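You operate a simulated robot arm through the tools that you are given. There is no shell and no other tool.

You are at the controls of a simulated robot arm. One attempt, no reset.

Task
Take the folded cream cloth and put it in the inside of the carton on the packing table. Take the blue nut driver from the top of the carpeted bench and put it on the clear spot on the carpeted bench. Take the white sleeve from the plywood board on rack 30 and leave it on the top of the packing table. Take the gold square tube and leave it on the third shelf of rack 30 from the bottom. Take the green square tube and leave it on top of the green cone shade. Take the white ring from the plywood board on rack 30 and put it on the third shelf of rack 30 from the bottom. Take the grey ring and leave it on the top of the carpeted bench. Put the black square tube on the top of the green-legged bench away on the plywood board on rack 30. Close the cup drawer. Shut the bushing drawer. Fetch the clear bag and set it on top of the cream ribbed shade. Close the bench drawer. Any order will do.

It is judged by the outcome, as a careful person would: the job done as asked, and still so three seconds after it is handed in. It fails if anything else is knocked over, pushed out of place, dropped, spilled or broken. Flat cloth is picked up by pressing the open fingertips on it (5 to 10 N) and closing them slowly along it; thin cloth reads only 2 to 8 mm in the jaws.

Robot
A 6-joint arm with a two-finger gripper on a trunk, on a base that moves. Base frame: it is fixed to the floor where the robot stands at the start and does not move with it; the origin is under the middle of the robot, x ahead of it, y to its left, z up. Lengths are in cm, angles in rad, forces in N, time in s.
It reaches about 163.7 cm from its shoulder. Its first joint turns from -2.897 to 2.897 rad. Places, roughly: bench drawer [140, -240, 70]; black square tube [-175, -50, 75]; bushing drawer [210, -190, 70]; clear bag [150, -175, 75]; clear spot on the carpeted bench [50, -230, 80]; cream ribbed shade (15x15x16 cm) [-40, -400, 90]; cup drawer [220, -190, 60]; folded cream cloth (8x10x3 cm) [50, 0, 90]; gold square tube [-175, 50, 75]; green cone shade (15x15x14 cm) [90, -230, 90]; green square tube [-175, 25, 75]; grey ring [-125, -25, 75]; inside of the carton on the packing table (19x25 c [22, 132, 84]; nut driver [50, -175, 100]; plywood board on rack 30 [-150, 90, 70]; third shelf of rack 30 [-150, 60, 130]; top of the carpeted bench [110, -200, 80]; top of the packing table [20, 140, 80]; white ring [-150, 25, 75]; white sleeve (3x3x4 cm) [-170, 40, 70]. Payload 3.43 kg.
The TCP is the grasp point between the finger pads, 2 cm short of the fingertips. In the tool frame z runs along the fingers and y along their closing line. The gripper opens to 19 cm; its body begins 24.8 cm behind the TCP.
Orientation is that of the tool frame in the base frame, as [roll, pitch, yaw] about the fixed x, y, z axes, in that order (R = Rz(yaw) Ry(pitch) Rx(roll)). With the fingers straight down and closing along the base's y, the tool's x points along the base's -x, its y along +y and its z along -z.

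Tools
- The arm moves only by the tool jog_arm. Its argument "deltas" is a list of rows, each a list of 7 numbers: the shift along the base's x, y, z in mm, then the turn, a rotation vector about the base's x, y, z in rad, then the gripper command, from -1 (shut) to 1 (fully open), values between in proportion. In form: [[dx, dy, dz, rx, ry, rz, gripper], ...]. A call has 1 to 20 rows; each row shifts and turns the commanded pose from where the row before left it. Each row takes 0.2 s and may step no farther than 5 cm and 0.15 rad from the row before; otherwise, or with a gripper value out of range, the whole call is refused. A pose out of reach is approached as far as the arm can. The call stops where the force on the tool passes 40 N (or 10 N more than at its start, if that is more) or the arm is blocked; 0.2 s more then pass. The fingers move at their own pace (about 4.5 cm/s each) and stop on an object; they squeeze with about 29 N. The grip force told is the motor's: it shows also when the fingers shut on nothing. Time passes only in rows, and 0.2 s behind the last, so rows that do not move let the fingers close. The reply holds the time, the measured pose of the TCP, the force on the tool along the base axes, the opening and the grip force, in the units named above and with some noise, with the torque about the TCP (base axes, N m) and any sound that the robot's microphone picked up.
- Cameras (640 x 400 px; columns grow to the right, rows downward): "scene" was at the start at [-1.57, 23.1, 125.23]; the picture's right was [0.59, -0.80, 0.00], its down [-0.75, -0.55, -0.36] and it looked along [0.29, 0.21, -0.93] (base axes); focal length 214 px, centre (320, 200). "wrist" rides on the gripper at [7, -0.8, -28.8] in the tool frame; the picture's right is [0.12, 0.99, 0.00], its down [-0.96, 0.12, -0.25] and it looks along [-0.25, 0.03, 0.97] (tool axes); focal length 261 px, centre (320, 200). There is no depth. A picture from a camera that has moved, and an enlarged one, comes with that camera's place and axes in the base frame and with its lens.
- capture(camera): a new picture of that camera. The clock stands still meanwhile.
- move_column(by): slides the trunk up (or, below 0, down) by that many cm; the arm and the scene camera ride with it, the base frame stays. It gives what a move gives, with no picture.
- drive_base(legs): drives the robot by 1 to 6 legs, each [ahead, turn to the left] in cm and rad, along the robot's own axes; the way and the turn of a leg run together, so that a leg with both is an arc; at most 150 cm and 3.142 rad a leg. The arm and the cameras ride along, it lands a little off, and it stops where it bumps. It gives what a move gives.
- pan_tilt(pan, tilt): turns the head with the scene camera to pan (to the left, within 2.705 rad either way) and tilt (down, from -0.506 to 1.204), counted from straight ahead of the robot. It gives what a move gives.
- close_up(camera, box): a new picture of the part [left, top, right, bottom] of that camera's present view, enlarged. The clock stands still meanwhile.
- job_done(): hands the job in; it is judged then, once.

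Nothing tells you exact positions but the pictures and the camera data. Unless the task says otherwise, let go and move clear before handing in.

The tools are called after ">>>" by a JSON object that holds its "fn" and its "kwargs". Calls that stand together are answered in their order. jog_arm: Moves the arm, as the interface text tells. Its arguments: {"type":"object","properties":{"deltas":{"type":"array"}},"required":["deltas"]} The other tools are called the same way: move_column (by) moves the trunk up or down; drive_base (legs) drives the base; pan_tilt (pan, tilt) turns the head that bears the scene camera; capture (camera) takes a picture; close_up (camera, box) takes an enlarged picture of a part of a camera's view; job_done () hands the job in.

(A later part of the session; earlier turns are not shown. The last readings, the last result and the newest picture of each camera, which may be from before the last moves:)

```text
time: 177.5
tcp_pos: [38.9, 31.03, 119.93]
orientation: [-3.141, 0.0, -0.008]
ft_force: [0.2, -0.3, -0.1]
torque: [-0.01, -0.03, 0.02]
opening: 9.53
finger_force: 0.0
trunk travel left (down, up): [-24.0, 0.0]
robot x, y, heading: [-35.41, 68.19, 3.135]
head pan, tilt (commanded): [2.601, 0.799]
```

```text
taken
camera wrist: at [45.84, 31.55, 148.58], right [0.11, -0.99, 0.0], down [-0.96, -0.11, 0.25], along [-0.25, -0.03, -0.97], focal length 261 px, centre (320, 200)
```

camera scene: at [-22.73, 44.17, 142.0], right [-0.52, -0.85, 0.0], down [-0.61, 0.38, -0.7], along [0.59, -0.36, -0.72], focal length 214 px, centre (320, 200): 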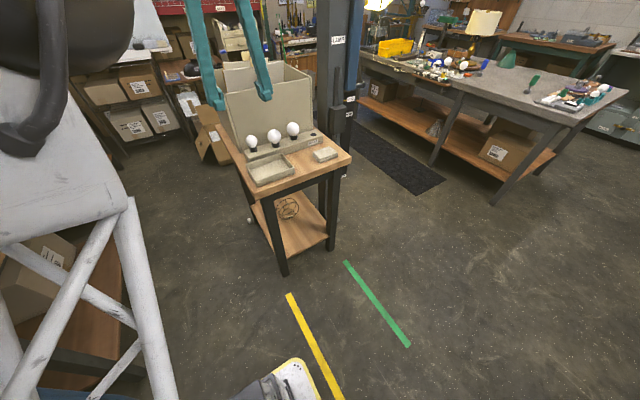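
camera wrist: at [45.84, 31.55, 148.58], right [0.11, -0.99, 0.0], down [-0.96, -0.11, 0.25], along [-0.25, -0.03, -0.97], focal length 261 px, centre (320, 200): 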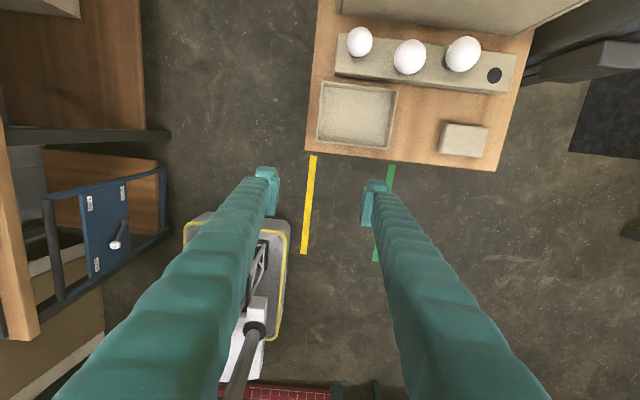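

From here I can see the bench edges clearly (left edge y≈34.5, box side y≈31). I turn slightly and back along the aisle so the gripper passes beside the bench.

>>> {"fn": "drive_base", "kwargs": {"legs": [[0, 0.1]]}}

>>> {"fn": "drive_base", "kwargs": {"legs": [[-58, 0]]}}

>>> {"fn": "capture", "kwargs": {"camera": "wrist"}}

>>> {"fn": "capture", "kwargs": {"camera": "scene"}}

```text
time: 178.4
tcp_pos: [42.27, 38.43, 119.76]
orientation: [-3.14, 0.0, 0.09]
ft_force: [0.1, -0.2, 0.1]
torque: [0.05, 0.0, 0.01]
opening: 9.49
finger_force: 0.1
trunk travel left (down, up): [-24.0, 0.0]
robot x, y, heading: [-35.46, 68.27, -3.051]
head pan, tilt (commanded): [2.601, 0.799]
```

```text
time: 181.7
tcp_pos: [99.95, 43.23, 119.77]
orientation: [-3.14, 0.0, 0.088]
ft_force: [0.8, -1.0, 0.0]
torque: [0.02, -0.02, 0.02]
opening: 9.49
finger_force: 0.1
trunk travel left (down, up): [-24.0, 0.0]
robot x, y, heading: [22.7, 73.66, -3.055]
head pan, tilt (commanded): [2.601, 0.799]
```

```text
taken
camera wrist: at [106.81, 44.6, 148.59], right [0.2, -0.98, 0.0], down [-0.95, -0.2, 0.25], along [-0.24, -0.05, -0.97], focal length 261 px, centre (320, 200)
```

wrist: 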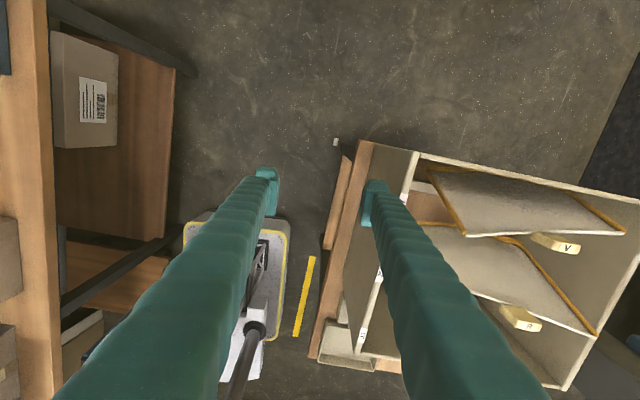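

```text
taken
camera scene: at [37.35, 50.62, 142.0], right [-0.44, -0.9, 0.0], down [-0.64, 0.32, -0.7], along [0.63, -0.31, -0.72], focal length 214 px, centre (320, 200)
```

scene: 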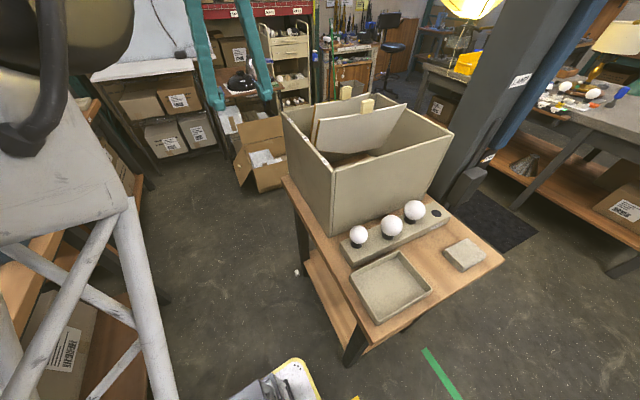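

The sleeve is at (104, 35.6), just beside the bench corner. I zoom to see the leg and the sleeve's orientation.

>>> {"fn": "close_up", "kwargs": {"camera": "wrist", "box": [290, 110, 386, 170]}}

>>> {"fn": "close_up", "kwargs": {"camera": "scene", "box": [250, 230, 346, 290]}}

```text
6.67 times, centred on (338, 140) of wrist
camera zoom: at [106.81, 44.6, 148.59], right [0.2, -0.98, 0.0], down [-0.95, -0.2, 0.25], along [-0.24, -0.05, -0.97], focal length 1738 px, centre (200, 600)
```

zoom: 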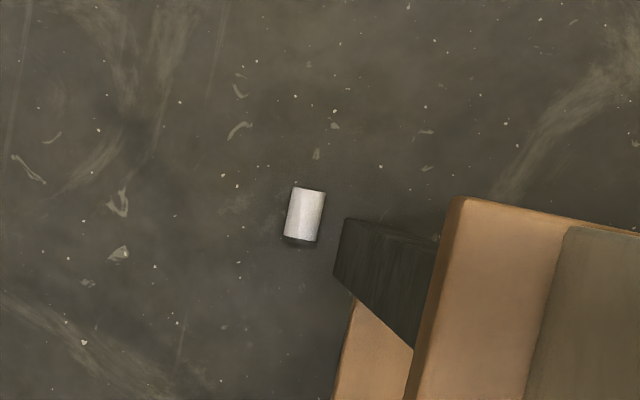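

```text
6.67 times, centred on (298, 260) of scene
camera zoom: at [37.35, 50.62, 142.0], right [-0.44, -0.9, 0.0], down [-0.64, 0.32, -0.7], along [0.63, -0.31, -0.72], focal length 1430 px, centre (467, -200)
```

zoom: 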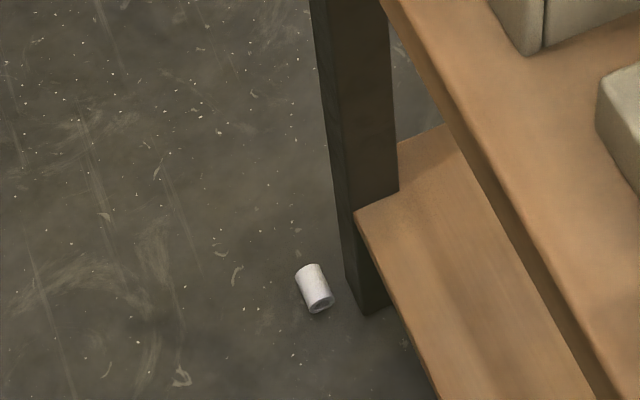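

The sleeve lies along x from 101.9 to 106, y≈35.1, about 2 cm off the leg. I'll grip it by its two ends with the tool leaning away from the bench. First lower the trunk and turn the tool 85°.

>>> {"fn": "pan_tilt", "kwargs": {"pan": 1.6, "tilt": 0.6}}

>>> {"fn": "move_column", "kwargs": {"by": -24}}

>>> {"fn": "jog_arm", "kwargs": {"deltas": [[0, 0, 0, 0, 0, 0.148, -0.3], [0, 0, 0, 0, 0, 0.148, -0.3], [0, 0, 0, 0, 0, 0.148, -0.3], [0, 0, 0, 0, 0, 0.148, -0.3], [0, 0, 0, 0, 0, 0.148, -0.3], [0, 0, 0, 0, 0, 0.148, -0.3], [0, 0, 0, 0, 0, 0.148, -0.3], [0, 0, 0, 0, 0, 0.148, -0.3], [0, 0, 0, 0, 0, 0.148, -0.3], [0, 0, 0, 0, 0, 0.148, -0.3]]}}

>>> {"fn": "capture", "kwargs": {"camera": "wrist"}}

```text
time: 183.0
tcp_pos: [99.9, 43.33, 119.88]
orientation: [-3.14, 0.0, 0.087]
ft_force: [-0.2, -0.3, 0.6]
torque: [0.0, 0.01, 0.0]
opening: 9.49
finger_force: 0.0
trunk travel left (down, up): [-24.0, 0.0]
robot x, y, heading: [22.34, 73.3, -3.053]
head pan, tilt (commanded): [1.6, 0.6]
```

```text
time: 185.5
tcp_pos: [99.91, 43.3, 95.76]
orientation: [-3.14, -0.001, 0.088]
ft_force: [0.8, -0.2, 0.0]
torque: [0.02, -0.01, 0.04]
opening: 9.5
finger_force: 0.0
trunk travel left (down, up): [0.0, 24.0]
robot x, y, heading: [22.64, 73.61, -3.055]
head pan, tilt (commanded): [1.6, 0.6]
```

```text
time: 187.7
tcp_pos: [99.92, 43.23, 95.84]
orientation: [-3.139, 0.0, 1.569]
ft_force: [0.0, -0.1, -0.2]
torque: [-0.01, 0.0, 0.0]
opening: 6.65
finger_force: 0.0
trunk travel left (down, up): [0.0, 24.0]
robot x, y, heading: [22.56, 73.55, -3.058]
head pan, tilt (commanded): [1.6, 0.6]
```

```text
taken
camera wrist: at [99.1, 50.27, 124.57], right [0.99, 0.12, 0.0], down [0.11, -0.96, 0.25], along [0.03, -0.25, -0.97], focal length 261 px, centre (320, 200)
```

wrist: 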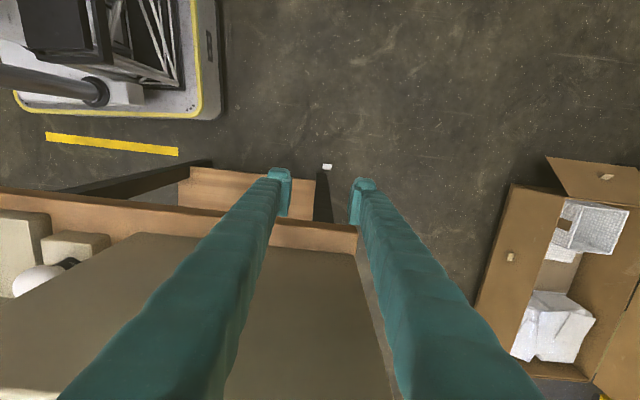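

Now tilt the tool ~25° away from the bench and descend beside it.

>>> {"fn": "jog_arm", "kwargs": {"deltas": [[14, 0, -35, -0.145, 0, 0, -0.3], [14, 0, -35, -0.145, 0, 0, -0.3], [14, 0, -35, -0.146, 0, 0, -0.3], [0, 0, -48, 0, 0, 0, -0.3], [0, 0, -48, 0, 0, 0, -0.3], [0, 0, -48, 0, 0, 0, -0.3], [0, 0, -48, 0, 0, 0, -0.3], [0, 0, -48, 0, 0, 0, -0.3], [0, 0, -48, 0, 0, 0, -0.3], [0, 0, -48, 0, 0, 0, -0.3], [0, 0, -48, 0, 0, 0, -0.3]]}}

>>> {"fn": "capture", "kwargs": {"camera": "wrist"}}

>>> {"fn": "pan_tilt", "kwargs": {"pan": 2.4, "tilt": 0.6}}

>>> {"fn": "capture", "kwargs": {"camera": "scene"}}

```text
time: 190.1
tcp_pos: [103.23, 38.52, 46.97]
orientation: [3.138, 0.43, 1.566]
ft_force: [-0.2, 0.7, 0.6]
torque: [0.07, -0.06, 0.01]
opening: 6.68
finger_force: 0.2
out of reach, approached as far as the arm can: row 3, 11
trunk travel left (down, up): [0.0, 24.0]
robot x, y, heading: [22.35, 73.74, -3.05]
head pan, tilt (commanded): [1.6, 0.6]
```

```text
taken
camera wrist: at [102.33, 56.85, 70.13], right [0.99, 0.1, -0.05], down [0.11, -0.77, 0.63], along [0.03, -0.63, -0.78], focal length 261 px, centre (320, 200)
```

wrist: 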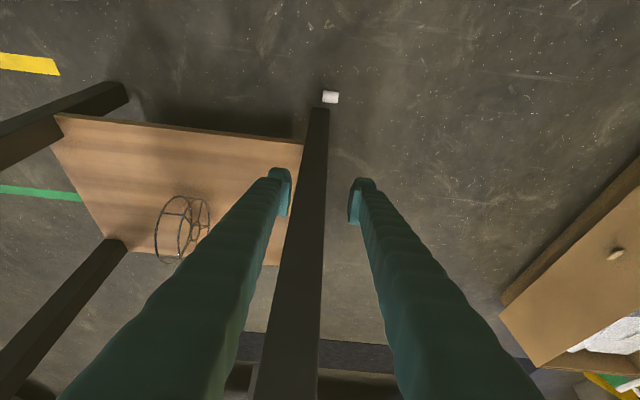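

```text
time: 191.2
tcp_pos: [103.24, 38.53, 46.94]
orientation: [3.141, 0.429, 1.566]
ft_force: [0.8, -1.1, -0.2]
torque: [0.0, -0.01, 0.02]
opening: 6.66
finger_force: 0.1
trunk travel left (down, up): [0.0, 24.0]
robot x, y, heading: [22.47, 73.52, -3.051]
head pan, tilt (commanded): [2.4, 0.6]
```

```text
taken
camera scene: at [37.11, 48.77, 119.69], right [-0.61, -0.79, 0.0], down [-0.45, 0.34, -0.82], along [0.65, -0.5, -0.57], focal length 214 px, centre (320, 200)
```

scene: 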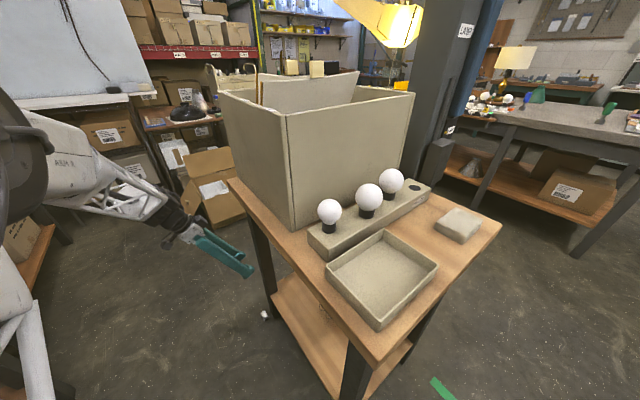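

The first joint is at its limit with this lean. I turn the base a further 0.22 rad left, which swings the gripper away from the bench, then come back to the sleeve.

>>> {"fn": "drive_base", "kwargs": {"legs": [[0, 0.22]]}}

>>> {"fn": "capture", "kwargs": {"camera": "wrist"}}

```text
time: 192.4
tcp_pos: [108.92, 57.02, 46.84]
orientation: [3.14, 0.431, 1.788]
ft_force: [-0.2, 0.6, -0.7]
torque: [0.0, 0.01, -0.02]
opening: 6.66
finger_force: 0.1
trunk travel left (down, up): [0.0, 24.0]
robot x, y, heading: [22.53, 73.66, -2.832]
head pan, tilt (commanded): [2.4, 0.6]
```

```text
taken
camera wrist: at [104.05, 74.73, 70.09], right [0.95, 0.32, -0.05], down [0.28, -0.73, 0.63], along [0.16, -0.61, -0.78], focal length 261 px, centre (320, 200)
```

wrist: 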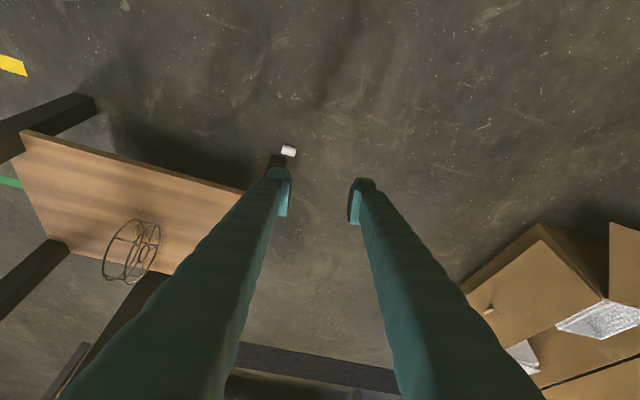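

Undo the yaw and move toward the sleeve along the tool axis.

>>> {"fn": "jog_arm", "kwargs": {"deltas": [[-8, -21, -40, 0, 0, -0.0363, -0.3], [-8, -21, -40, 0, 0, -0.0363, -0.3], [-8, -21, -40, 0, 0, -0.0363, -0.3], [-8, -21, -40, 0, 0, -0.0363, -0.3], [-8, -21, -40, 0, 0, -0.0363, -0.3], [-8, -21, -40, 0, 0, -0.0363, -0.3]]}}

>>> {"fn": "capture", "kwargs": {"camera": "wrist"}}

>>> {"fn": "close_up", "kwargs": {"camera": "wrist", "box": [260, 120, 380, 195]}}

```text
time: 193.8
tcp_pos: [104.15, 44.33, 22.89]
orientation: [3.138, 0.431, 1.567]
ft_force: [-0.9, 0.8, 0.1]
torque: [0.04, 0.03, -0.02]
opening: 6.67
finger_force: 0.0
trunk travel left (down, up): [0.0, 24.0]
robot x, y, heading: [22.62, 73.72, -2.839]
head pan, tilt (commanded): [2.4, 0.6]
```

```text
taken
camera wrist: at [103.18, 62.63, 46.1], right [0.99, 0.11, -0.05], down [0.11, -0.77, 0.63], along [0.03, -0.63, -0.78], focal length 261 px, centre (320, 200)
```

wrist: 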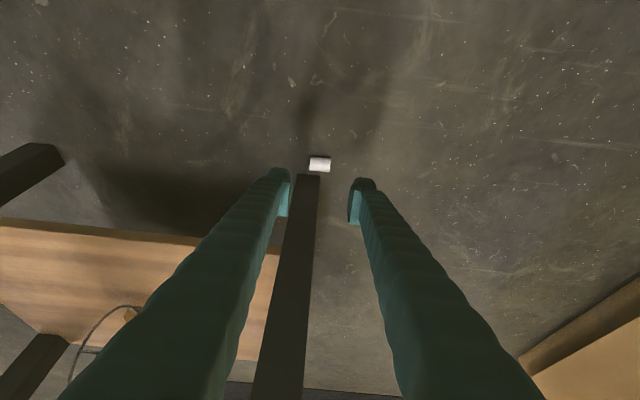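

```text
5.33 times, centred on (320, 158) of wrist
camera zoom: at [103.18, 62.63, 46.1], right [0.99, 0.11, -0.05], down [0.11, -0.77, 0.63], along [0.03, -0.63, -0.78], focal length 1390 px, centre (320, 427)
```

zoom: 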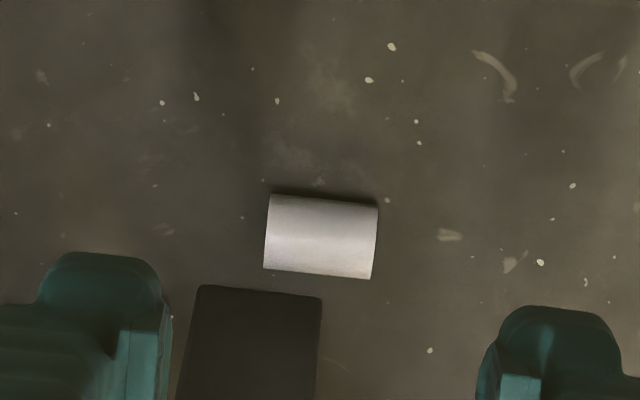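

Descend to straddle the sleeve's ends.

>>> {"fn": "jog_arm", "kwargs": {"deltas": [[-0.4, -16.4, -40, 0, 0, 0, -0.3], [-0.4, -16.4, -40, 0, 0, 0, -0.3], [-0.4, -16.4, -40, 0, 0, 0, -0.3], [-0.4, -16.4, -40, 0, 0, 0, -0.3], [-0.4, -14, -32, 0, 0, 0, -0.3]]}}

>>> {"fn": "close_up", "kwargs": {"camera": "wrist", "box": [240, 130, 400, 230]}}

```text
time: 195.0
tcp_pos: [104.14, 36.56, 3.72]
orientation: [3.137, 0.43, 1.567]
ft_force: [0.4, 0.5, 0.7]
torque: [0.07, 0.04, 0.0]
opening: 6.65
finger_force: 0.0
trunk travel left (down, up): [0.0, 24.0]
robot x, y, heading: [22.51, 73.75, -2.834]
head pan, tilt (commanded): [2.4, 0.6]
```

```text
4.00 times, centred on (320, 180) of wrist
camera zoom: at [103.05, 54.75, 26.94], right [0.99, 0.11, -0.05], down [0.11, -0.77, 0.63], along [0.03, -0.63, -0.78], focal length 1043 px, centre (320, 280)
```

zoom: 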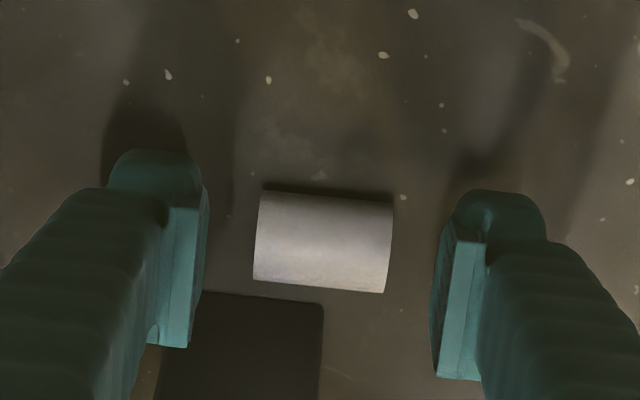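

Almost there; lower another 12 mm and close slowly.

>>> {"fn": "jog_arm", "kwargs": {"deltas": [[0, -3, -8, 0, 0, 0, -0.3], [0, -1, -4, 0, 0, 0, -0.3]]}}

>>> {"fn": "jog_arm", "kwargs": {"deltas": [[0, 0, 0, 0, 0, 0, -0.45], [0, 0, 0, 0, 0, 0, -0.55], [0, 0, 0, 0, 0, 0, -0.65], [0, 0, 0, 0, 0, 0, -0.65], [0, 0, 0, 0, 0, 0, -0.65]]}}

>>> {"fn": "close_up", "kwargs": {"camera": "wrist", "box": [240, 130, 400, 230]}}

```text
time: 195.6
tcp_pos: [103.95, 36.06, 2.38]
orientation: [3.141, 0.433, 1.569]
ft_force: [0.2, -1.0, 0.2]
torque: [0.02, 0.01, -0.03]
opening: 6.65
finger_force: 0.1
trunk travel left (down, up): [0.0, 24.0]
robot x, y, heading: [22.67, 73.83, -2.835]
head pan, tilt (commanded): [2.4, 0.6]
```

```text
time: 196.8
tcp_pos: [103.97, 36.08, 2.46]
orientation: [3.14, 0.432, 1.571]
ft_force: [0.1, -0.2, 0.1]
torque: [0.0, 0.03, -0.01]
opening: 3.9
finger_force: 28.9
trunk travel left (down, up): [0.0, 24.0]
robot x, y, heading: [22.5, 73.48, -2.839]
head pan, tilt (commanded): [2.4, 0.6]
```

```text
4.00 times, centred on (320, 180) of wrist
camera zoom: at [103.0, 54.4, 25.66], right [0.99, 0.11, -0.05], down [0.11, -0.77, 0.63], along [0.03, -0.63, -0.78], focal length 1043 px, centre (320, 280)
```

zoom: 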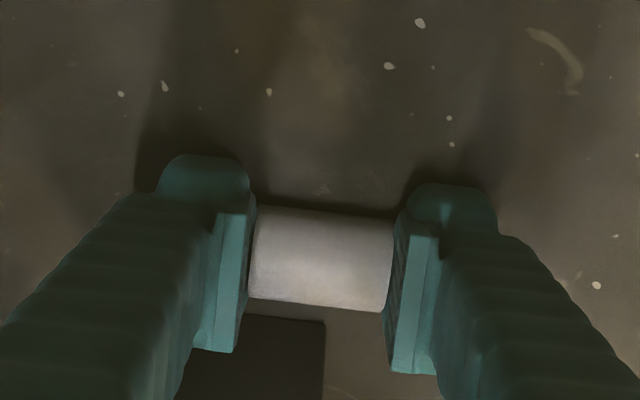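

Gripped at 3.9 cm (its length). Lift slowly along the tool axis and check.

>>> {"fn": "jog_arm", "kwargs": {"deltas": [[0, 4, 10, 0, 0, 0, -0.7], [0, 8, 20, 0, 0, 0, -0.7], [0, 16, 35, 0, 0, 0, -0.7]]}}

>>> {"fn": "close_up", "kwargs": {"camera": "wrist", "box": [240, 130, 400, 230]}}

```text
time: 197.6
tcp_pos: [103.75, 38.85, 9.04]
orientation: [-3.141, 0.433, 1.569]
ft_force: [-0.1, -0.3, -0.5]
torque: [-0.07, -0.04, 0.02]
opening: 3.9
finger_force: 28.7
trunk travel left (down, up): [0.0, 24.0]
robot x, y, heading: [22.43, 73.66, -2.837]
head pan, tilt (commanded): [2.4, 0.6]
```

```text
4.00 times, centred on (320, 180) of wrist
camera zoom: at [102.96, 57.18, 32.13], right [0.99, 0.11, -0.05], down [0.11, -0.77, 0.63], along [0.03, -0.63, -0.78], focal length 1043 px, centre (320, 280)
```

zoom: 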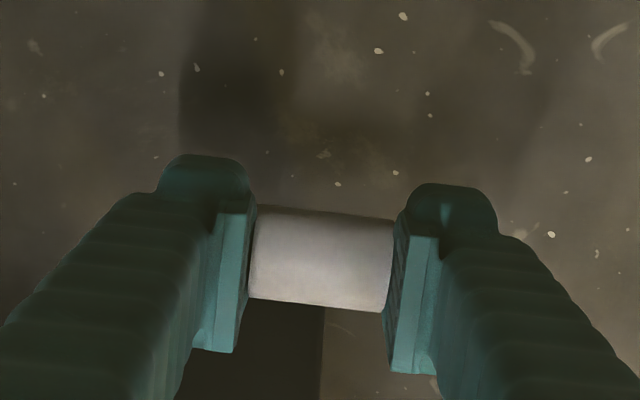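

The sleeve is held securely. I lift it clear of the bench, bring the tool upright and raise the trunk.

>>> {"fn": "pan_tilt", "kwargs": {"pan": 1.0, "tilt": 0.6}}

>>> {"fn": "jog_arm", "kwargs": {"deltas": [[0, 22, 42, 0, 0, 0, -0.7], [0, 22, 42, 0, 0, 0, -0.7], [0, 22, 42, 0, 0, 0, -0.7], [0, 10, 47, 0, 0, 0, -0.7], [0, 10, 47, 0, 0, 0, -0.7], [0, 0, 48, 0, 0, 0, -0.7], [0, 0, 48, 0, 0, 0, -0.7], [0, 0, 48, 0, 0, 0, -0.7], [0, 0, 48, 0, 0, 0, -0.7], [0, 0, 48, 0, 0, 0, -0.7], [0, 0, 48, 0, 0, 0, -0.7], [0, 0, 48, 0, 0, 0, -0.7], [0, 0, 48, 0, 0, 0, -0.7], [0, 0, 48, 0, 0, 0, -0.7], [0, 0, 48, 0, 0, 0, -0.7]]}}

>>> {"fn": "jog_arm", "kwargs": {"deltas": [[0, 20, 35, 0.145, 0, 0, -0.7], [0, 20, 35, 0.145, 0, 0, -0.7], [0, 20, 35, 0.142, 0, 0, -0.7]]}}

>>> {"fn": "move_column", "kwargs": {"by": 24}}

>>> {"fn": "capture", "kwargs": {"camera": "wrist"}}

```text
time: 199.2
tcp_pos: [103.92, 38.78, 9.09]
orientation: [3.139, 0.433, 1.569]
ft_force: [1.0, -0.2, -0.6]
torque: [0.0, 0.0, 0.02]
opening: 3.87
finger_force: 28.4
trunk travel left (down, up): [0.0, 24.0]
robot x, y, heading: [22.7, 73.68, -2.835]
head pan, tilt (commanded): [1.0, 0.6]
```

```text
time: 202.3
tcp_pos: [103.8, 47.41, 79.08]
orientation: [-3.141, 0.432, 1.569]
ft_force: [0.6, 0.8, -1.3]
torque: [-0.07, 0.07, -0.02]
opening: 3.88
finger_force: 29.1
trunk travel left (down, up): [0.0, 24.0]
robot x, y, heading: [22.2, 73.37, -2.833]
head pan, tilt (commanded): [1.0, 0.6]
```

```text
time: 203.2
tcp_pos: [103.95, 53.46, 89.6]
orientation: [-3.141, -0.003, 1.569]
ft_force: [-0.2, 0.3, -0.1]
torque: [-0.15, 0.02, 0.0]
opening: 3.88
finger_force: 28.9
trunk travel left (down, up): [0.0, 24.0]
robot x, y, heading: [22.16, 73.19, -2.836]
head pan, tilt (commanded): [1.0, 0.6]
```

```text
time: 205.7
tcp_pos: [103.91, 53.42, 113.42]
orientation: [3.141, -0.003, 1.569]
ft_force: [0.7, 0.8, -0.5]
torque: [0.02, 0.02, -0.01]
opening: 3.9
finger_force: 28.4
trunk travel left (down, up): [-24.0, 0.0]
robot x, y, heading: [22.29, 73.83, -2.835]
head pan, tilt (commanded): [1.0, 0.6]
```

```text
taken
camera wrist: at [102.91, 60.33, 142.28], right [0.99, 0.12, 0.0], down [0.11, -0.96, 0.25], along [0.03, -0.24, -0.97], focal length 261 px, centre (320, 200)
```

wrist: 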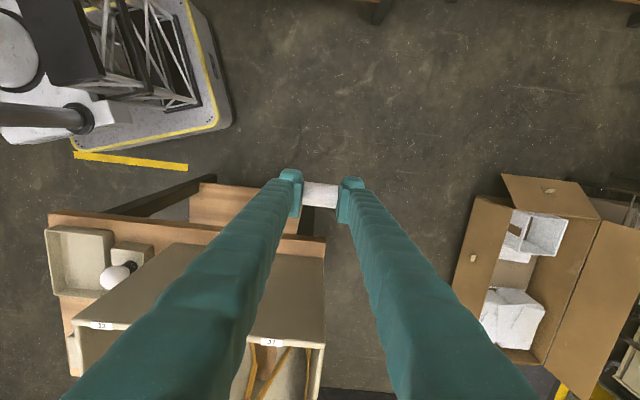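

Raise a bit more, then turn and drive out of the aisle in steps to face the packing table again.

>>> {"fn": "jog_arm", "kwargs": {"deltas": [[0, 0, 45, 0, 0, 0, -0.7], [0, 0, 45, 0, 0, 0, -0.7], [0, 0, 30, 0, 0, 0, -0.7]]}}

>>> {"fn": "drive_base", "kwargs": {"legs": [[0, 0.35], [45, 0]]}}

>>> {"fn": "capture", "kwargs": {"camera": "wrist"}}

```text
time: 206.4
tcp_pos: [103.79, 53.4, 125.61]
orientation: [-3.141, 0.0, 1.568]
ft_force: [0.7, -0.2, 0.3]
torque: [0.01, -0.04, -0.02]
opening: 3.89
finger_force: 28.9
trunk travel left (down, up): [-24.0, 0.0]
robot x, y, heading: [22.52, 73.33, -2.838]
head pan, tilt (commanded): [1.0, 0.6]
```

```text
time: 208.0
tcp_pos: [106.17, 78.16, 125.51]
orientation: [-3.14, -0.001, 1.868]
ft_force: [0.3, 0.1, 0.0]
torque: [0.0, 0.0, 0.01]
opening: 3.87
finger_force: 29.3
trunk travel left (down, up): [-24.0, 0.0]
robot x, y, heading: [22.75, 73.33, -2.535]
head pan, tilt (commanded): [1.0, 0.6]
stopped in leg 1: the robot was blocked; the commanded pose is now the measured one
```

```text
taken
camera wrist: at [103.21, 84.66, 154.24], right [0.91, 0.41, 0.0], down [0.39, -0.89, 0.25], along [0.1, -0.23, -0.97], focal length 261 px, centre (320, 200)
```

wrist: 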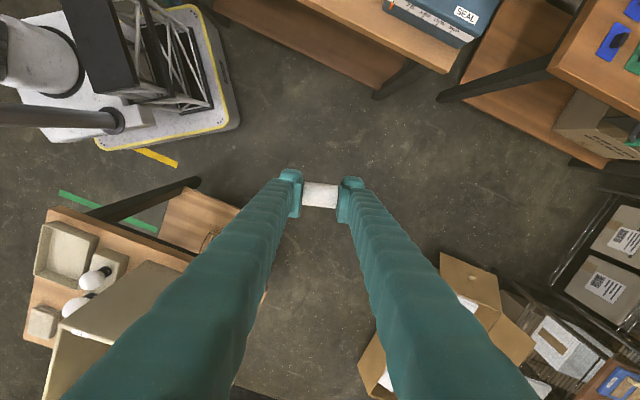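

The base's rear corner just touched the packing table front. I drive ahead along the present heading, away from it.

>>> {"fn": "drive_base", "kwargs": {"legs": [[46, 0]]}}

>>> {"fn": "pan_tilt", "kwargs": {"pan": -1.6, "tilt": 0.5}}

>>> {"fn": "capture", "kwargs": {"camera": "scene"}}

```text
time: 210.7
tcp_pos: [68.19, 51.83, 125.46]
orientation: [3.14, -0.002, 1.866]
ft_force: [0.0, -0.5, -0.9]
torque: [0.0, 0.02, 0.03]
opening: 3.88
finger_force: 28.9
trunk travel left (down, up): [-24.0, 0.0]
robot x, y, heading: [-15.63, 47.49, -2.538]
head pan, tilt (commanded): [1.0, 0.6]
```

```text
time: 213.1
tcp_pos: [68.22, 51.92, 125.56]
orientation: [-3.141, -0.001, 1.866]
ft_force: [0.1, 0.0, 0.0]
torque: [0.01, 0.03, 0.02]
opening: 3.91
finger_force: 28.7
trunk travel left (down, up): [-24.0, 0.0]
robot x, y, heading: [-16.2, 47.1, -2.541]
head pan, tilt (commanded): [-1.6, 0.499]
```

```text
taken
camera scene: at [-4.31, 41.87, 144.6], right [0.84, 0.54, 0.0], down [0.26, -0.4, -0.88], along [-0.48, 0.74, -0.48], focal length 214 px, centre (320, 200)
```

scene: 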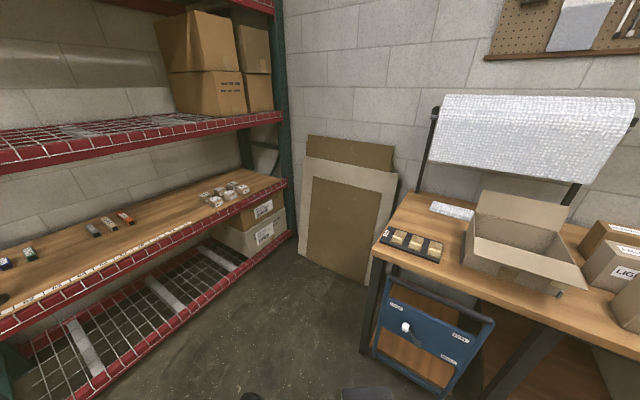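

All looks undisturbed. Now turn to face -y (arm toward the packing table, high above it) and drive ahead 44 cm.

>>> {"fn": "drive_base", "kwargs": {"legs": [[0, 0.97], [44, 0]]}}

>>> {"fn": "capture", "kwargs": {"camera": "wrist"}}

```text
time: 218.3
tcp_pos: [27.74, 75.09, 125.54]
orientation: [3.141, -0.001, 2.844]
ft_force: [0.9, 1.4, -0.5]
torque: [0.01, -0.01, 0.01]
opening: 3.89
finger_force: 28.8
trunk travel left (down, up): [-24.0, 0.0]
robot x, y, heading: [-15.37, 3.14, -1.562]
head pan, tilt (commanded): [-1.6, 0.499]
```

```text
taken
camera wrist: at [20.77, 76.29, 154.26], right [0.18, 0.98, 0.0], down [0.95, -0.17, 0.25], along [0.24, -0.04, -0.97], focal length 261 px, centre (320, 200)
```

wrist: 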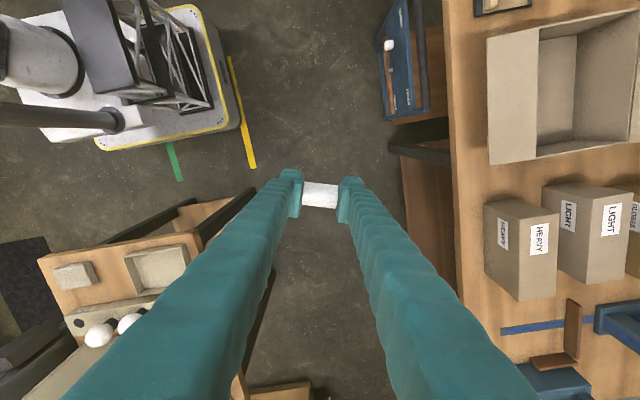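

Over the aisle again with the sleeve. I straighten the yaw and move above the gap between the carton and the HEAVY box, staying high.

>>> {"fn": "jog_arm", "kwargs": {"deltas": [[17, 38, -6, 0, 0, 0.1, -0.7], [17, 38, -6, 0, 0, 0.1, -0.7], [17, 38, -6, 0, 0, 0.098, -0.7], [17, 38, -6, 0, 0, 0, -0.7], [17, 38, -6, 0, 0, 0, -0.7], [17, 38, -6, 0, 0, 0, -0.7], [17, 38, -6, 0, 0, 0, -0.7], [17, 38, -6, 0, 0, 0, -0.7], [17, 38, -6, 0, 0, 0, -0.7]]}}

>>> {"fn": "capture", "kwargs": {"camera": "wrist"}}

>>> {"fn": "pan_tilt", "kwargs": {"pan": 2.0, "tilt": 0.5}}

>>> {"fn": "capture", "kwargs": {"camera": "scene"}}

```text
time: 220.3
tcp_pos: [32.91, 89.44, 109.91]
orientation: [3.136, 0.002, 3.141]
ft_force: [-0.3, -1.1, 1.3]
torque: [0.22, -0.18, 0.0]
opening: 3.87
finger_force: 29.2
out of reach, approached as far as the arm can: row 1, 2, 3, 4, 5, 6, 7, 8, 9
trunk travel left (down, up): [-24.0, 0.0]
robot x, y, heading: [-15.34, 3.23, -1.558]
head pan, tilt (commanded): [-1.6, 0.499]
```

```text
taken
camera wrist: at [25.65, 88.27, 138.6], right [-0.12, 0.99, 0.0], down [0.96, 0.11, 0.25], along [0.25, 0.03, -0.97], focal length 261 px, centre (320, 200)
```

wrist: 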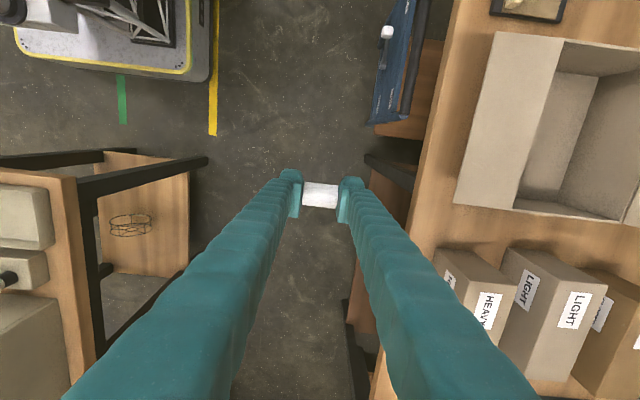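

```text
time: 223.3
tcp_pos: [32.91, 89.41, 109.71]
orientation: [-3.141, 0.0, -3.141]
ft_force: [-0.3, 0.0, -0.3]
torque: [-0.01, 0.01, 0.01]
opening: 3.87
finger_force: 28.9
trunk travel left (down, up): [-24.0, 0.0]
robot x, y, heading: [-15.31, 3.17, -1.565]
head pan, tilt (commanded): [2.0, 0.499]
```

```text
taken
camera scene: at [12.84, 13.11, 144.59], right [0.42, -0.91, 0.0], down [-0.43, -0.2, -0.88], along [0.8, 0.37, -0.48], focal length 214 px, centre (320, 200)
```

scene: 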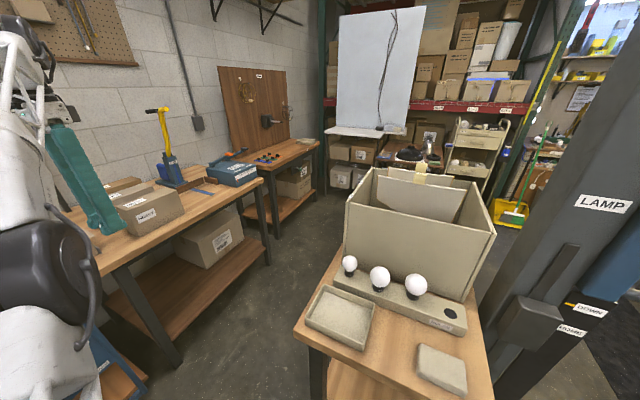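

I need a better height estimate for the packing table. I take zooms of the same corner from the scene camera and the wrist camera.

>>> {"fn": "close_up", "kwargs": {"camera": "scene", "box": [50, 150, 210, 250]}}

>>> {"fn": "close_up", "kwargs": {"camera": "wrist", "box": [340, 180, 580, 330]}}

```text
4.00 times, centred on (130, 200) of scene
camera zoom: at [12.84, 13.11, 144.59], right [0.42, -0.91, 0.0], down [-0.43, -0.2, -0.88], along [0.8, 0.37, -0.48], focal length 858 px, centre (1080, 200)
```

zoom: 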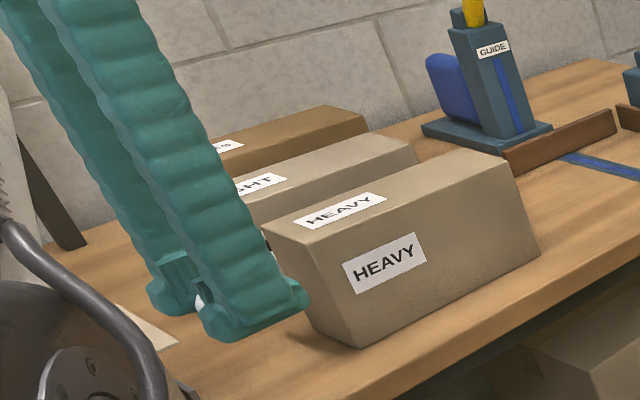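

```text
2.67 times, centred on (460, 255) of wrist
camera zoom: at [25.73, 88.41, 138.39], right [-0.12, 0.99, 0.0], down [0.96, 0.11, 0.25], along [0.25, 0.03, -0.97], focal length 695 px, centre (-53, 53)
```

zoom: 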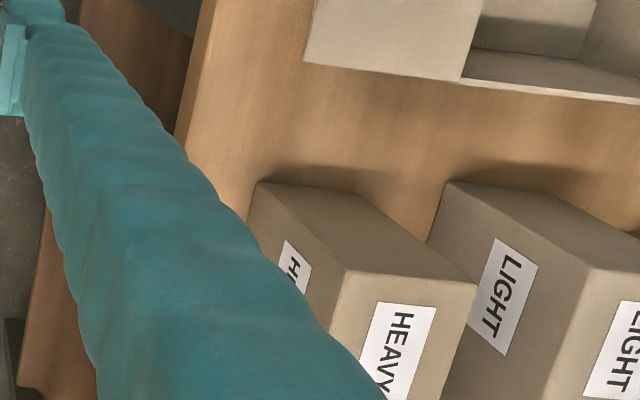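

Table top is at z≈85, front edge y≈110, and the lane between carton (x<35) and HEAVY box (x>47) is free. I drive back 26 cm to bring the sleeve over it, still high.

>>> {"fn": "drive_base", "kwargs": {"legs": [[-26, 0]]}}

>>> {"fn": "jog_arm", "kwargs": {"deltas": [[40, 10, 0, 0, 0, 0, -0.7], [40, 10, -10, 0, 0, 0, -0.7]]}}

>>> {"fn": "capture", "kwargs": {"camera": "wrist"}}

```text
time: 225.2
tcp_pos: [32.68, 115.39, 109.58]
orientation: [3.141, 0.001, -3.14]
ft_force: [0.2, 0.3, -0.4]
torque: [0.0, -0.01, -0.01]
opening: 3.89
finger_force: 28.7
trunk travel left (down, up): [-24.0, 0.0]
robot x, y, heading: [-15.38, 29.3, -1.567]
head pan, tilt (commanded): [2.0, 0.499]
```

```text
time: 225.8
tcp_pos: [38.15, 114.24, 107.02]
orientation: [3.136, 0.0, 3.14]
ft_force: [-1.0, -0.1, 0.4]
torque: [0.08, -0.12, -0.03]
opening: 3.88
finger_force: 28.7
out of reach, approached as far as the arm can: row 1, 2
trunk travel left (down, up): [-24.0, 0.0]
robot x, y, heading: [-15.48, 29.03, -1.565]
head pan, tilt (commanded): [2.0, 0.499]
```

```text
taken
camera wrist: at [31.0, 113.2, 135.77], right [-0.12, 0.99, 0.0], down [0.96, 0.11, 0.25], along [0.25, 0.03, -0.97], focal length 261 px, centre (320, 200)
```

wrist: 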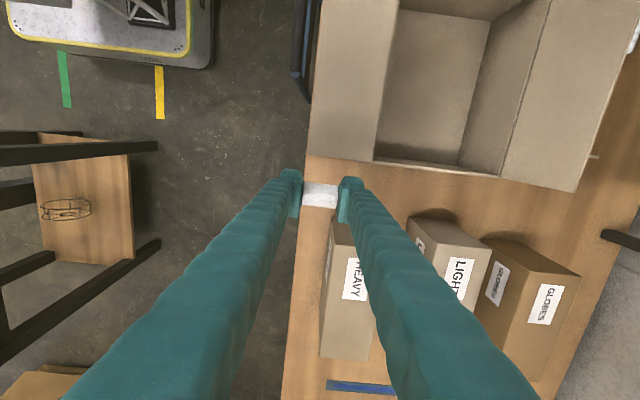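

Reach grows as I come lower. I lower in the lane, then shift into place.

>>> {"fn": "jog_arm", "kwargs": {"deltas": [[5, 0, -45, 0, 0, 0, -0.7], [10, 10, -40, 0, 0, 0, -0.7], [10, 15, -20, 0, 0, 0, -0.7]]}}

>>> {"fn": "capture", "kwargs": {"camera": "wrist"}}

>>> {"fn": "close_up", "kwargs": {"camera": "wrist", "box": [260, 130, 420, 230]}}

```text
time: 226.6
tcp_pos: [40.64, 116.79, 96.39]
orientation: [3.139, 0.0, -3.141]
ft_force: [-0.1, -0.8, 1.3]
torque: [0.06, -0.03, 0.01]
opening: 3.89
finger_force: 28.5
trunk travel left (down, up): [-24.0, 0.0]
robot x, y, heading: [-15.13, 29.68, -1.563]
head pan, tilt (commanded): [2.0, 0.499]
```

```text
taken
camera wrist: at [33.52, 115.75, 125.06], right [-0.12, 0.99, 0.0], down [0.96, 0.11, 0.25], along [0.25, 0.03, -0.97], focal length 261 px, centre (320, 200)
```

wrist: 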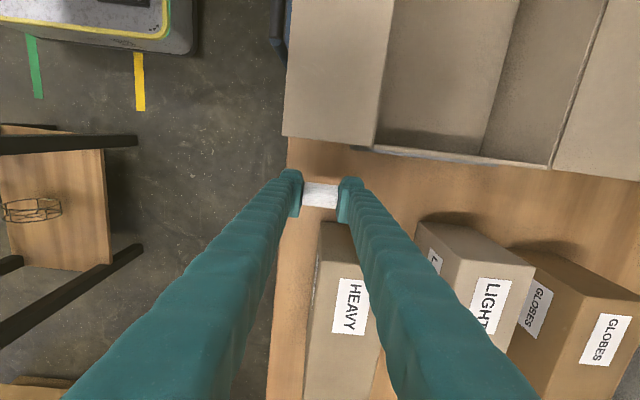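

```text
4.00 times, centred on (340, 180) of wrist
camera zoom: at [33.52, 115.75, 125.06], right [-0.12, 0.99, 0.0], down [0.96, 0.11, 0.25], along [0.25, 0.03, -0.97], focal length 1043 px, centre (240, 280)
```

zoom: 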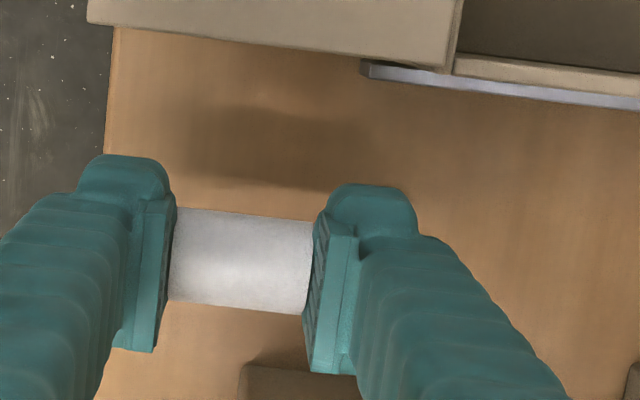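

Good position. Shift 2.5 cm further in and lower until contact.

>>> {"fn": "jog_arm", "kwargs": {"deltas": [[0, 25, -30, 0, 0, 0, -0.7], [0, 0, -30, 0, 0, 0, -0.7], [0, 0, -15, 0, 0, 0, -0.7]]}}

>>> {"fn": "jog_arm", "kwargs": {"deltas": [[0, 0, -5, 0, 0, 0, -0.7], [0, 0, -5, 0, 0, 0, -0.7]]}}

```text
time: 227.4
tcp_pos: [40.62, 119.3, 88.81]
orientation: [3.139, 0.001, 3.14]
ft_force: [0.1, 0.0, -0.3]
torque: [0.0, 0.01, 0.02]
opening: 3.89
finger_force: 28.9
trunk travel left (down, up): [-24.0, 0.0]
robot x, y, heading: [-15.44, 29.62, -1.563]
head pan, tilt (commanded): [2.0, 0.499]
```

```text
time: 228.0
tcp_pos: [40.56, 119.26, 87.87]
orientation: [3.138, -0.001, -3.141]
ft_force: [-0.4, -0.1, -0.7]
torque: [0.01, -0.01, 0.0]
opening: 3.91
finger_force: 29.1
trunk travel left (down, up): [-24.0, 0.0]
robot x, y, heading: [-15.38, 29.72, -1.564]
head pan, tilt (commanded): [2.0, 0.499]
```

>>> {"fn": "jog_arm", "kwargs": {"deltas": [[0, 0, -3, 0, 0, 0, -0.7], [0, 0, -3, 0, 0, 0, -0.7]]}}

>>> {"fn": "jog_arm", "kwargs": {"deltas": [[0, 0, -3, 0, 0, 0, -0.7], [0, 0, -3, 0, 0, 0, -0.7]]}}

```text
time: 228.6
tcp_pos: [40.6, 119.19, 87.27]
orientation: [3.138, 0.0, 3.141]
ft_force: [-0.4, 0.0, -0.7]
torque: [-0.02, 0.0, -0.01]
opening: 3.92
finger_force: 29.0
trunk travel left (down, up): [-24.0, 0.0]
robot x, y, heading: [-15.37, 29.43, -1.561]
head pan, tilt (commanded): [2.0, 0.499]
```

```text
time: 229.2
tcp_pos: [40.63, 119.28, 86.72]
orientation: [3.137, 0.002, -3.141]
ft_force: [0.6, 0.9, 6.3]
torque: [-0.03, -0.04, 0.01]
opening: 3.88
finger_force: 29.1
trunk travel left (down, up): [-24.0, 0.0]
robot x, y, heading: [-15.54, 29.41, -1.568]
head pan, tilt (commanded): [2.0, 0.499]
```

Contact (6 N): the table top is at z≈84. Open slowly and check that it doesn't roll.

>>> {"fn": "jog_arm", "kwargs": {"deltas": [[0, 0, 0, 0, 0, 0, -0.6], [0, 0, 0, 0, 0, 0, -0.55], [0, 0, 0, 0, 0, 0, -0.5], [0, 0, 0, 0, 0, 0, -0.4], [0, 0, 0, 0, 0, 0, -0.35]]}}

>>> {"fn": "close_up", "kwargs": {"camera": "wrist", "box": [240, 130, 400, 230]}}

```text
time: 230.4
tcp_pos: [40.56, 119.26, 86.53]
orientation: [3.139, 0.001, -3.141]
ft_force: [-0.5, -0.2, 0.2]
torque: [-0.01, 0.03, -0.02]
opening: 6.16
finger_force: 0.0
trunk travel left (down, up): [-24.0, 0.0]
robot x, y, heading: [-15.21, 29.17, -1.561]
head pan, tilt (commanded): [2.0, 0.499]
```

```text
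4.00 times, centred on (320, 180) of wrist
camera zoom: at [33.43, 118.3, 115.37], right [-0.12, 0.99, 0.0], down [0.96, 0.11, 0.25], along [0.25, 0.03, -0.97], focal length 1043 px, centre (320, 280)
```

zoom: 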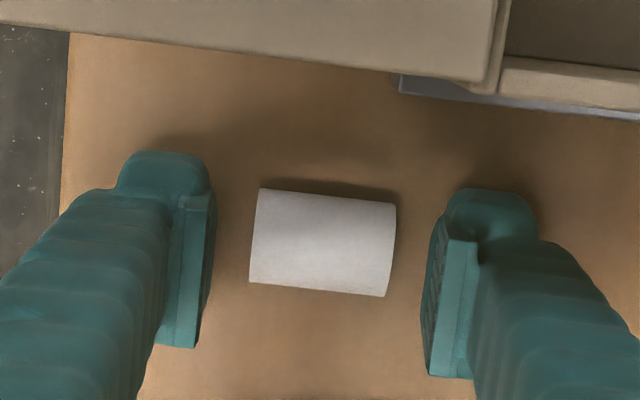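

The sleeve rests on the table. Rise straight up and verify.

>>> {"fn": "jog_arm", "kwargs": {"deltas": [[0, 0, 20, 0, 0, 0, -0.35], [0, 0, 40, 0, 0, 0, -0.35], [0, 0, 45, 0, 0, 0, -0.35], [-5, -10, 45, 0, 0, 0, -0.35], [-20, -25, 35, 0, 0, 0, -0.35]]}}

>>> {"fn": "capture", "kwargs": {"camera": "wrist"}}

>>> {"fn": "capture", "kwargs": {"camera": "scene"}}

```text
time: 231.6
tcp_pos: [37.44, 115.01, 104.26]
orientation: [-3.14, -0.002, 3.141]
ft_force: [1.5, 1.2, -2.1]
torque: [-0.3, 0.19, 0.01]
opening: 6.16
finger_force: 0.1
out of reach, approached as far as the arm can: row 4
trunk travel left (down, up): [-24.0, 0.0]
robot x, y, heading: [-15.36, 29.46, -1.564]
head pan, tilt (commanded): [2.0, 0.499]
```

```text
taken
camera wrist: at [30.37, 114.04, 133.02], right [-0.12, 0.99, 0.0], down [0.96, 0.12, 0.25], along [0.24, 0.03, -0.97], focal length 261 px, centre (320, 200)
```

wrist: 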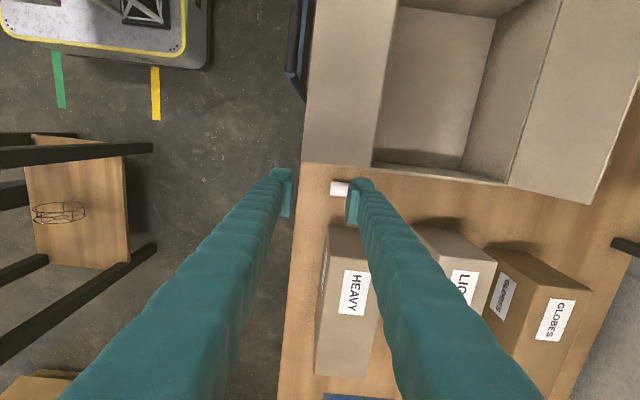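

```text
taken
camera scene: at [12.73, 39.33, 144.57], right [0.42, -0.91, 0.0], down [-0.43, -0.2, -0.88], along [0.8, 0.37, -0.48], focal length 214 px, centre (320, 200)
```

scene: 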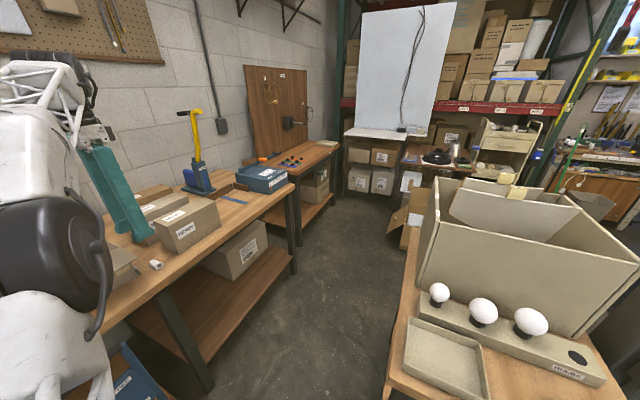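

The sleeve task is done. Next I drive clear of the packing table and tuck the arm, then turn back toward the rack side for the black tube.

>>> {"fn": "drive_base", "kwargs": {"legs": [[27, 0]]}}

>>> {"fn": "jog_arm", "kwargs": {"deltas": [[-15, -40, 10, 0, 0, 0, 0], [-15, -40, 10, 0, 0, 0, 0], [-15, -40, 10, 0, 0, 0, 0], [-10, -40, 10, 0, 0, 0, 0], [-10, -40, 10, 0, 0, 0, 0]]}}

>>> {"fn": "capture", "kwargs": {"camera": "scene"}}

```text
time: 233.5
tcp_pos: [37.76, 87.58, 104.4]
orientation: [3.139, 0.001, 3.139]
ft_force: [-1.0, 0.4, -0.5]
torque: [0.0, 0.02, 0.01]
opening: 6.14
finger_force: 0.1
trunk travel left (down, up): [-24.0, 0.0]
robot x, y, heading: [-15.54, 1.9, -1.568]
head pan, tilt (commanded): [2.0, 0.499]
```

```text
time: 234.9
tcp_pos: [29.81, 69.74, 105.09]
orientation: [-3.102, -0.028, -3.117]
ft_force: [-0.5, -0.7, -0.4]
torque: [0.06, 0.05, 0.01]
opening: 9.5
finger_force: 0.1
trunk travel left (down, up): [-24.0, 0.0]
robot x, y, heading: [-15.15, 2.5, -1.561]
head pan, tilt (commanded): [2.0, 0.499]
stopped in row 5: the arm was blocked; the commanded pose is now the measured one
```

```text
taken
camera scene: at [12.64, 12.48, 144.59], right [0.47, -0.88, 0.0], down [-0.42, -0.22, -0.88], along [0.78, 0.41, -0.48], focal length 214 px, centre (320, 200)
```

scene: 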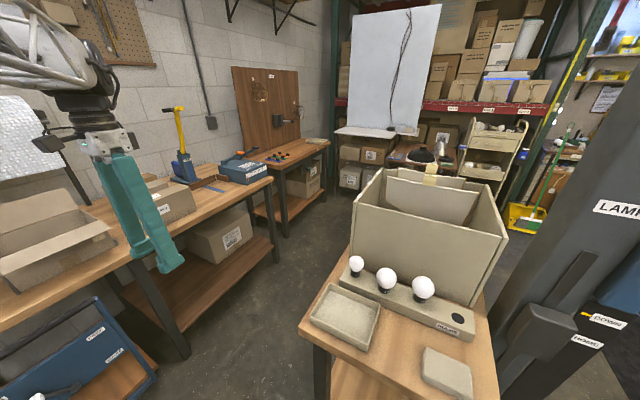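

The head was in the way again; I turn it forward, then continue tucking.

>>> {"fn": "pan_tilt", "kwargs": {"pan": 0.3, "tilt": 0.5}}

>>> {"fn": "jog_arm", "kwargs": {"deltas": [[-20, 0, 20, -0.02, 0.01, -0.01, 0], [-30, 0, 30, -0.02, 0.01, -0.01, 0], [-30, -10, 30, 0, 0, 0, 0], [-10, -20, 20, 0, 0, 0, 0]]}}

>>> {"fn": "capture", "kwargs": {"camera": "scene"}}

```text
time: 236.7
tcp_pos: [30.21, 69.6, 105.02]
orientation: [-3.098, -0.03, -3.119]
ft_force: [-1.5, -0.1, -0.3]
torque: [0.0, 0.03, -0.01]
opening: 9.51
finger_force: 0.0
trunk travel left (down, up): [-24.0, 0.0]
robot x, y, heading: [-15.08, 2.1, -1.564]
head pan, tilt (commanded): [0.3, 0.499]
```

```text
time: 237.7
tcp_pos: [21.24, 66.46, 115.52]
orientation: [-3.065, -0.048, 3.14]
ft_force: [-0.9, 1.2, -0.2]
torque: [-0.13, 0.04, 0.0]
opening: 9.5
finger_force: 0.1
trunk travel left (down, up): [-24.0, 0.0]
robot x, y, heading: [-15.45, 1.97, -1.563]
head pan, tilt (commanded): [0.3, 0.499]
```

```text
taken
camera scene: at [7.33, -0.42, 144.6], right [-0.95, -0.3, 0.0], down [-0.14, 0.46, -0.88], along [0.27, -0.84, -0.48], focal length 214 px, centre (320, 200)
```

scene: 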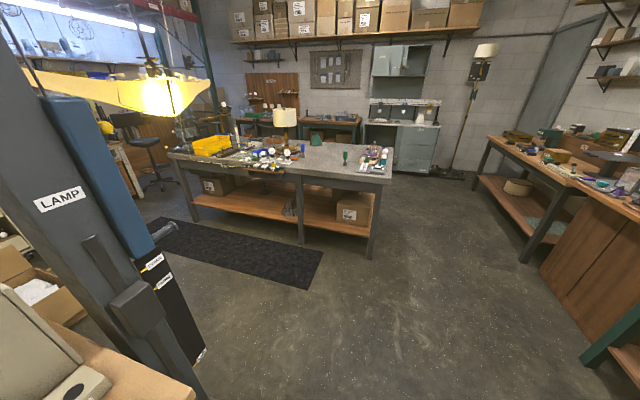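

Tucked. I straighten the tool, turn the base left and back up toward the green-legged bench.

>>> {"fn": "jog_arm", "kwargs": {"deltas": [[0, 0, 10, 0.0766, -0.048, 0, 0]]}}

>>> {"fn": "drive_base", "kwargs": {"legs": [[0, 2.25]]}}

>>> {"fn": "drive_base", "kwargs": {"legs": [[-60, 0]]}}

>>> {"fn": "capture", "kwargs": {"camera": "wrist"}}

>>> {"fn": "pan_tilt", "kwargs": {"pan": 2.4, "tilt": 0.6}}

>>> {"fn": "capture", "kwargs": {"camera": "scene"}}

```text
time: 238.1
tcp_pos: [21.36, 66.62, 116.38]
orientation: [-3.14, 0.002, -3.141]
ft_force: [0.1, 1.1, -0.9]
torque: [-0.23, 0.18, 0.02]
opening: 9.48
finger_force: 0.1
trunk travel left (down, up): [-24.0, 0.0]
robot x, y, heading: [-14.92, 2.03, -1.567]
head pan, tilt (commanded): [0.3, 0.499]
```

```text
time: 244.1
tcp_pos: [-88.07, -10.23, 116.52]
orientation: [-3.141, 0.001, -0.886]
ft_force: [0.7, 0.2, -0.4]
torque: [0.01, 0.0, 0.01]
opening: 9.51
finger_force: 0.0
trunk travel left (down, up): [-24.0, 0.0]
robot x, y, heading: [-15.17, 2.25, 0.688]
head pan, tilt (commanded): [0.3, 0.499]
```

```text
time: 247.5
tcp_pos: [-133.73, -48.8, 116.46]
orientation: [-3.14, 0.003, -0.878]
ft_force: [0.6, 0.5, -0.4]
torque: [0.01, 0.01, -0.02]
opening: 9.51
finger_force: 0.0
trunk travel left (down, up): [-24.0, 0.0]
robot x, y, heading: [-60.71, -35.83, 0.7]
head pan, tilt (commanded): [0.3, 0.499]
```

```text
taken
camera wrist: at [-128.69, -53.8, 145.23], right [-0.69, -0.72, 0.0], down [-0.7, 0.67, 0.25], along [-0.18, 0.17, -0.97], focal length 261 px, centre (320, 200)
```

wrist: 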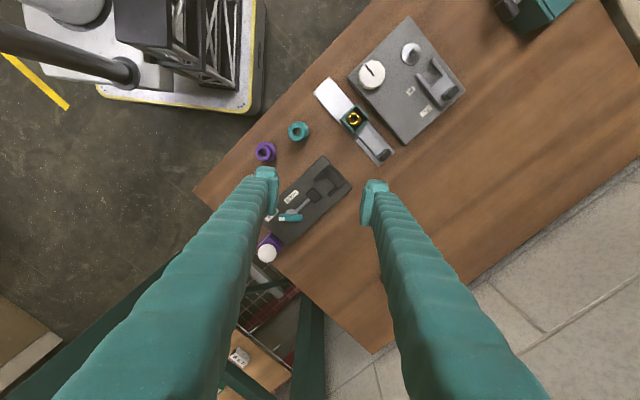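

```text
time: 249.5
tcp_pos: [-133.75, -48.8, 116.59]
orientation: [-3.14, 0.001, -0.881]
ft_force: [-0.3, 0.1, -0.2]
torque: [-0.02, -0.01, 0.02]
opening: 9.52
finger_force: 0.1
trunk travel left (down, up): [-24.0, 0.0]
robot x, y, heading: [-60.92, -36.1, 0.696]
head pan, tilt (commanded): [2.4, 0.6]
```

```text
taken
camera scene: at [-87.26, -24.26, 143.69], right [0.04, 1.0, 0.0], down [0.56, -0.03, -0.82], along [-0.82, 0.04, -0.57], focal length 214 px, centre (320, 200)
```

scene: 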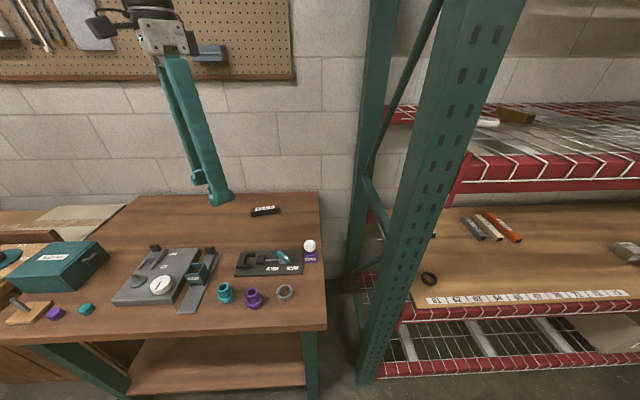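

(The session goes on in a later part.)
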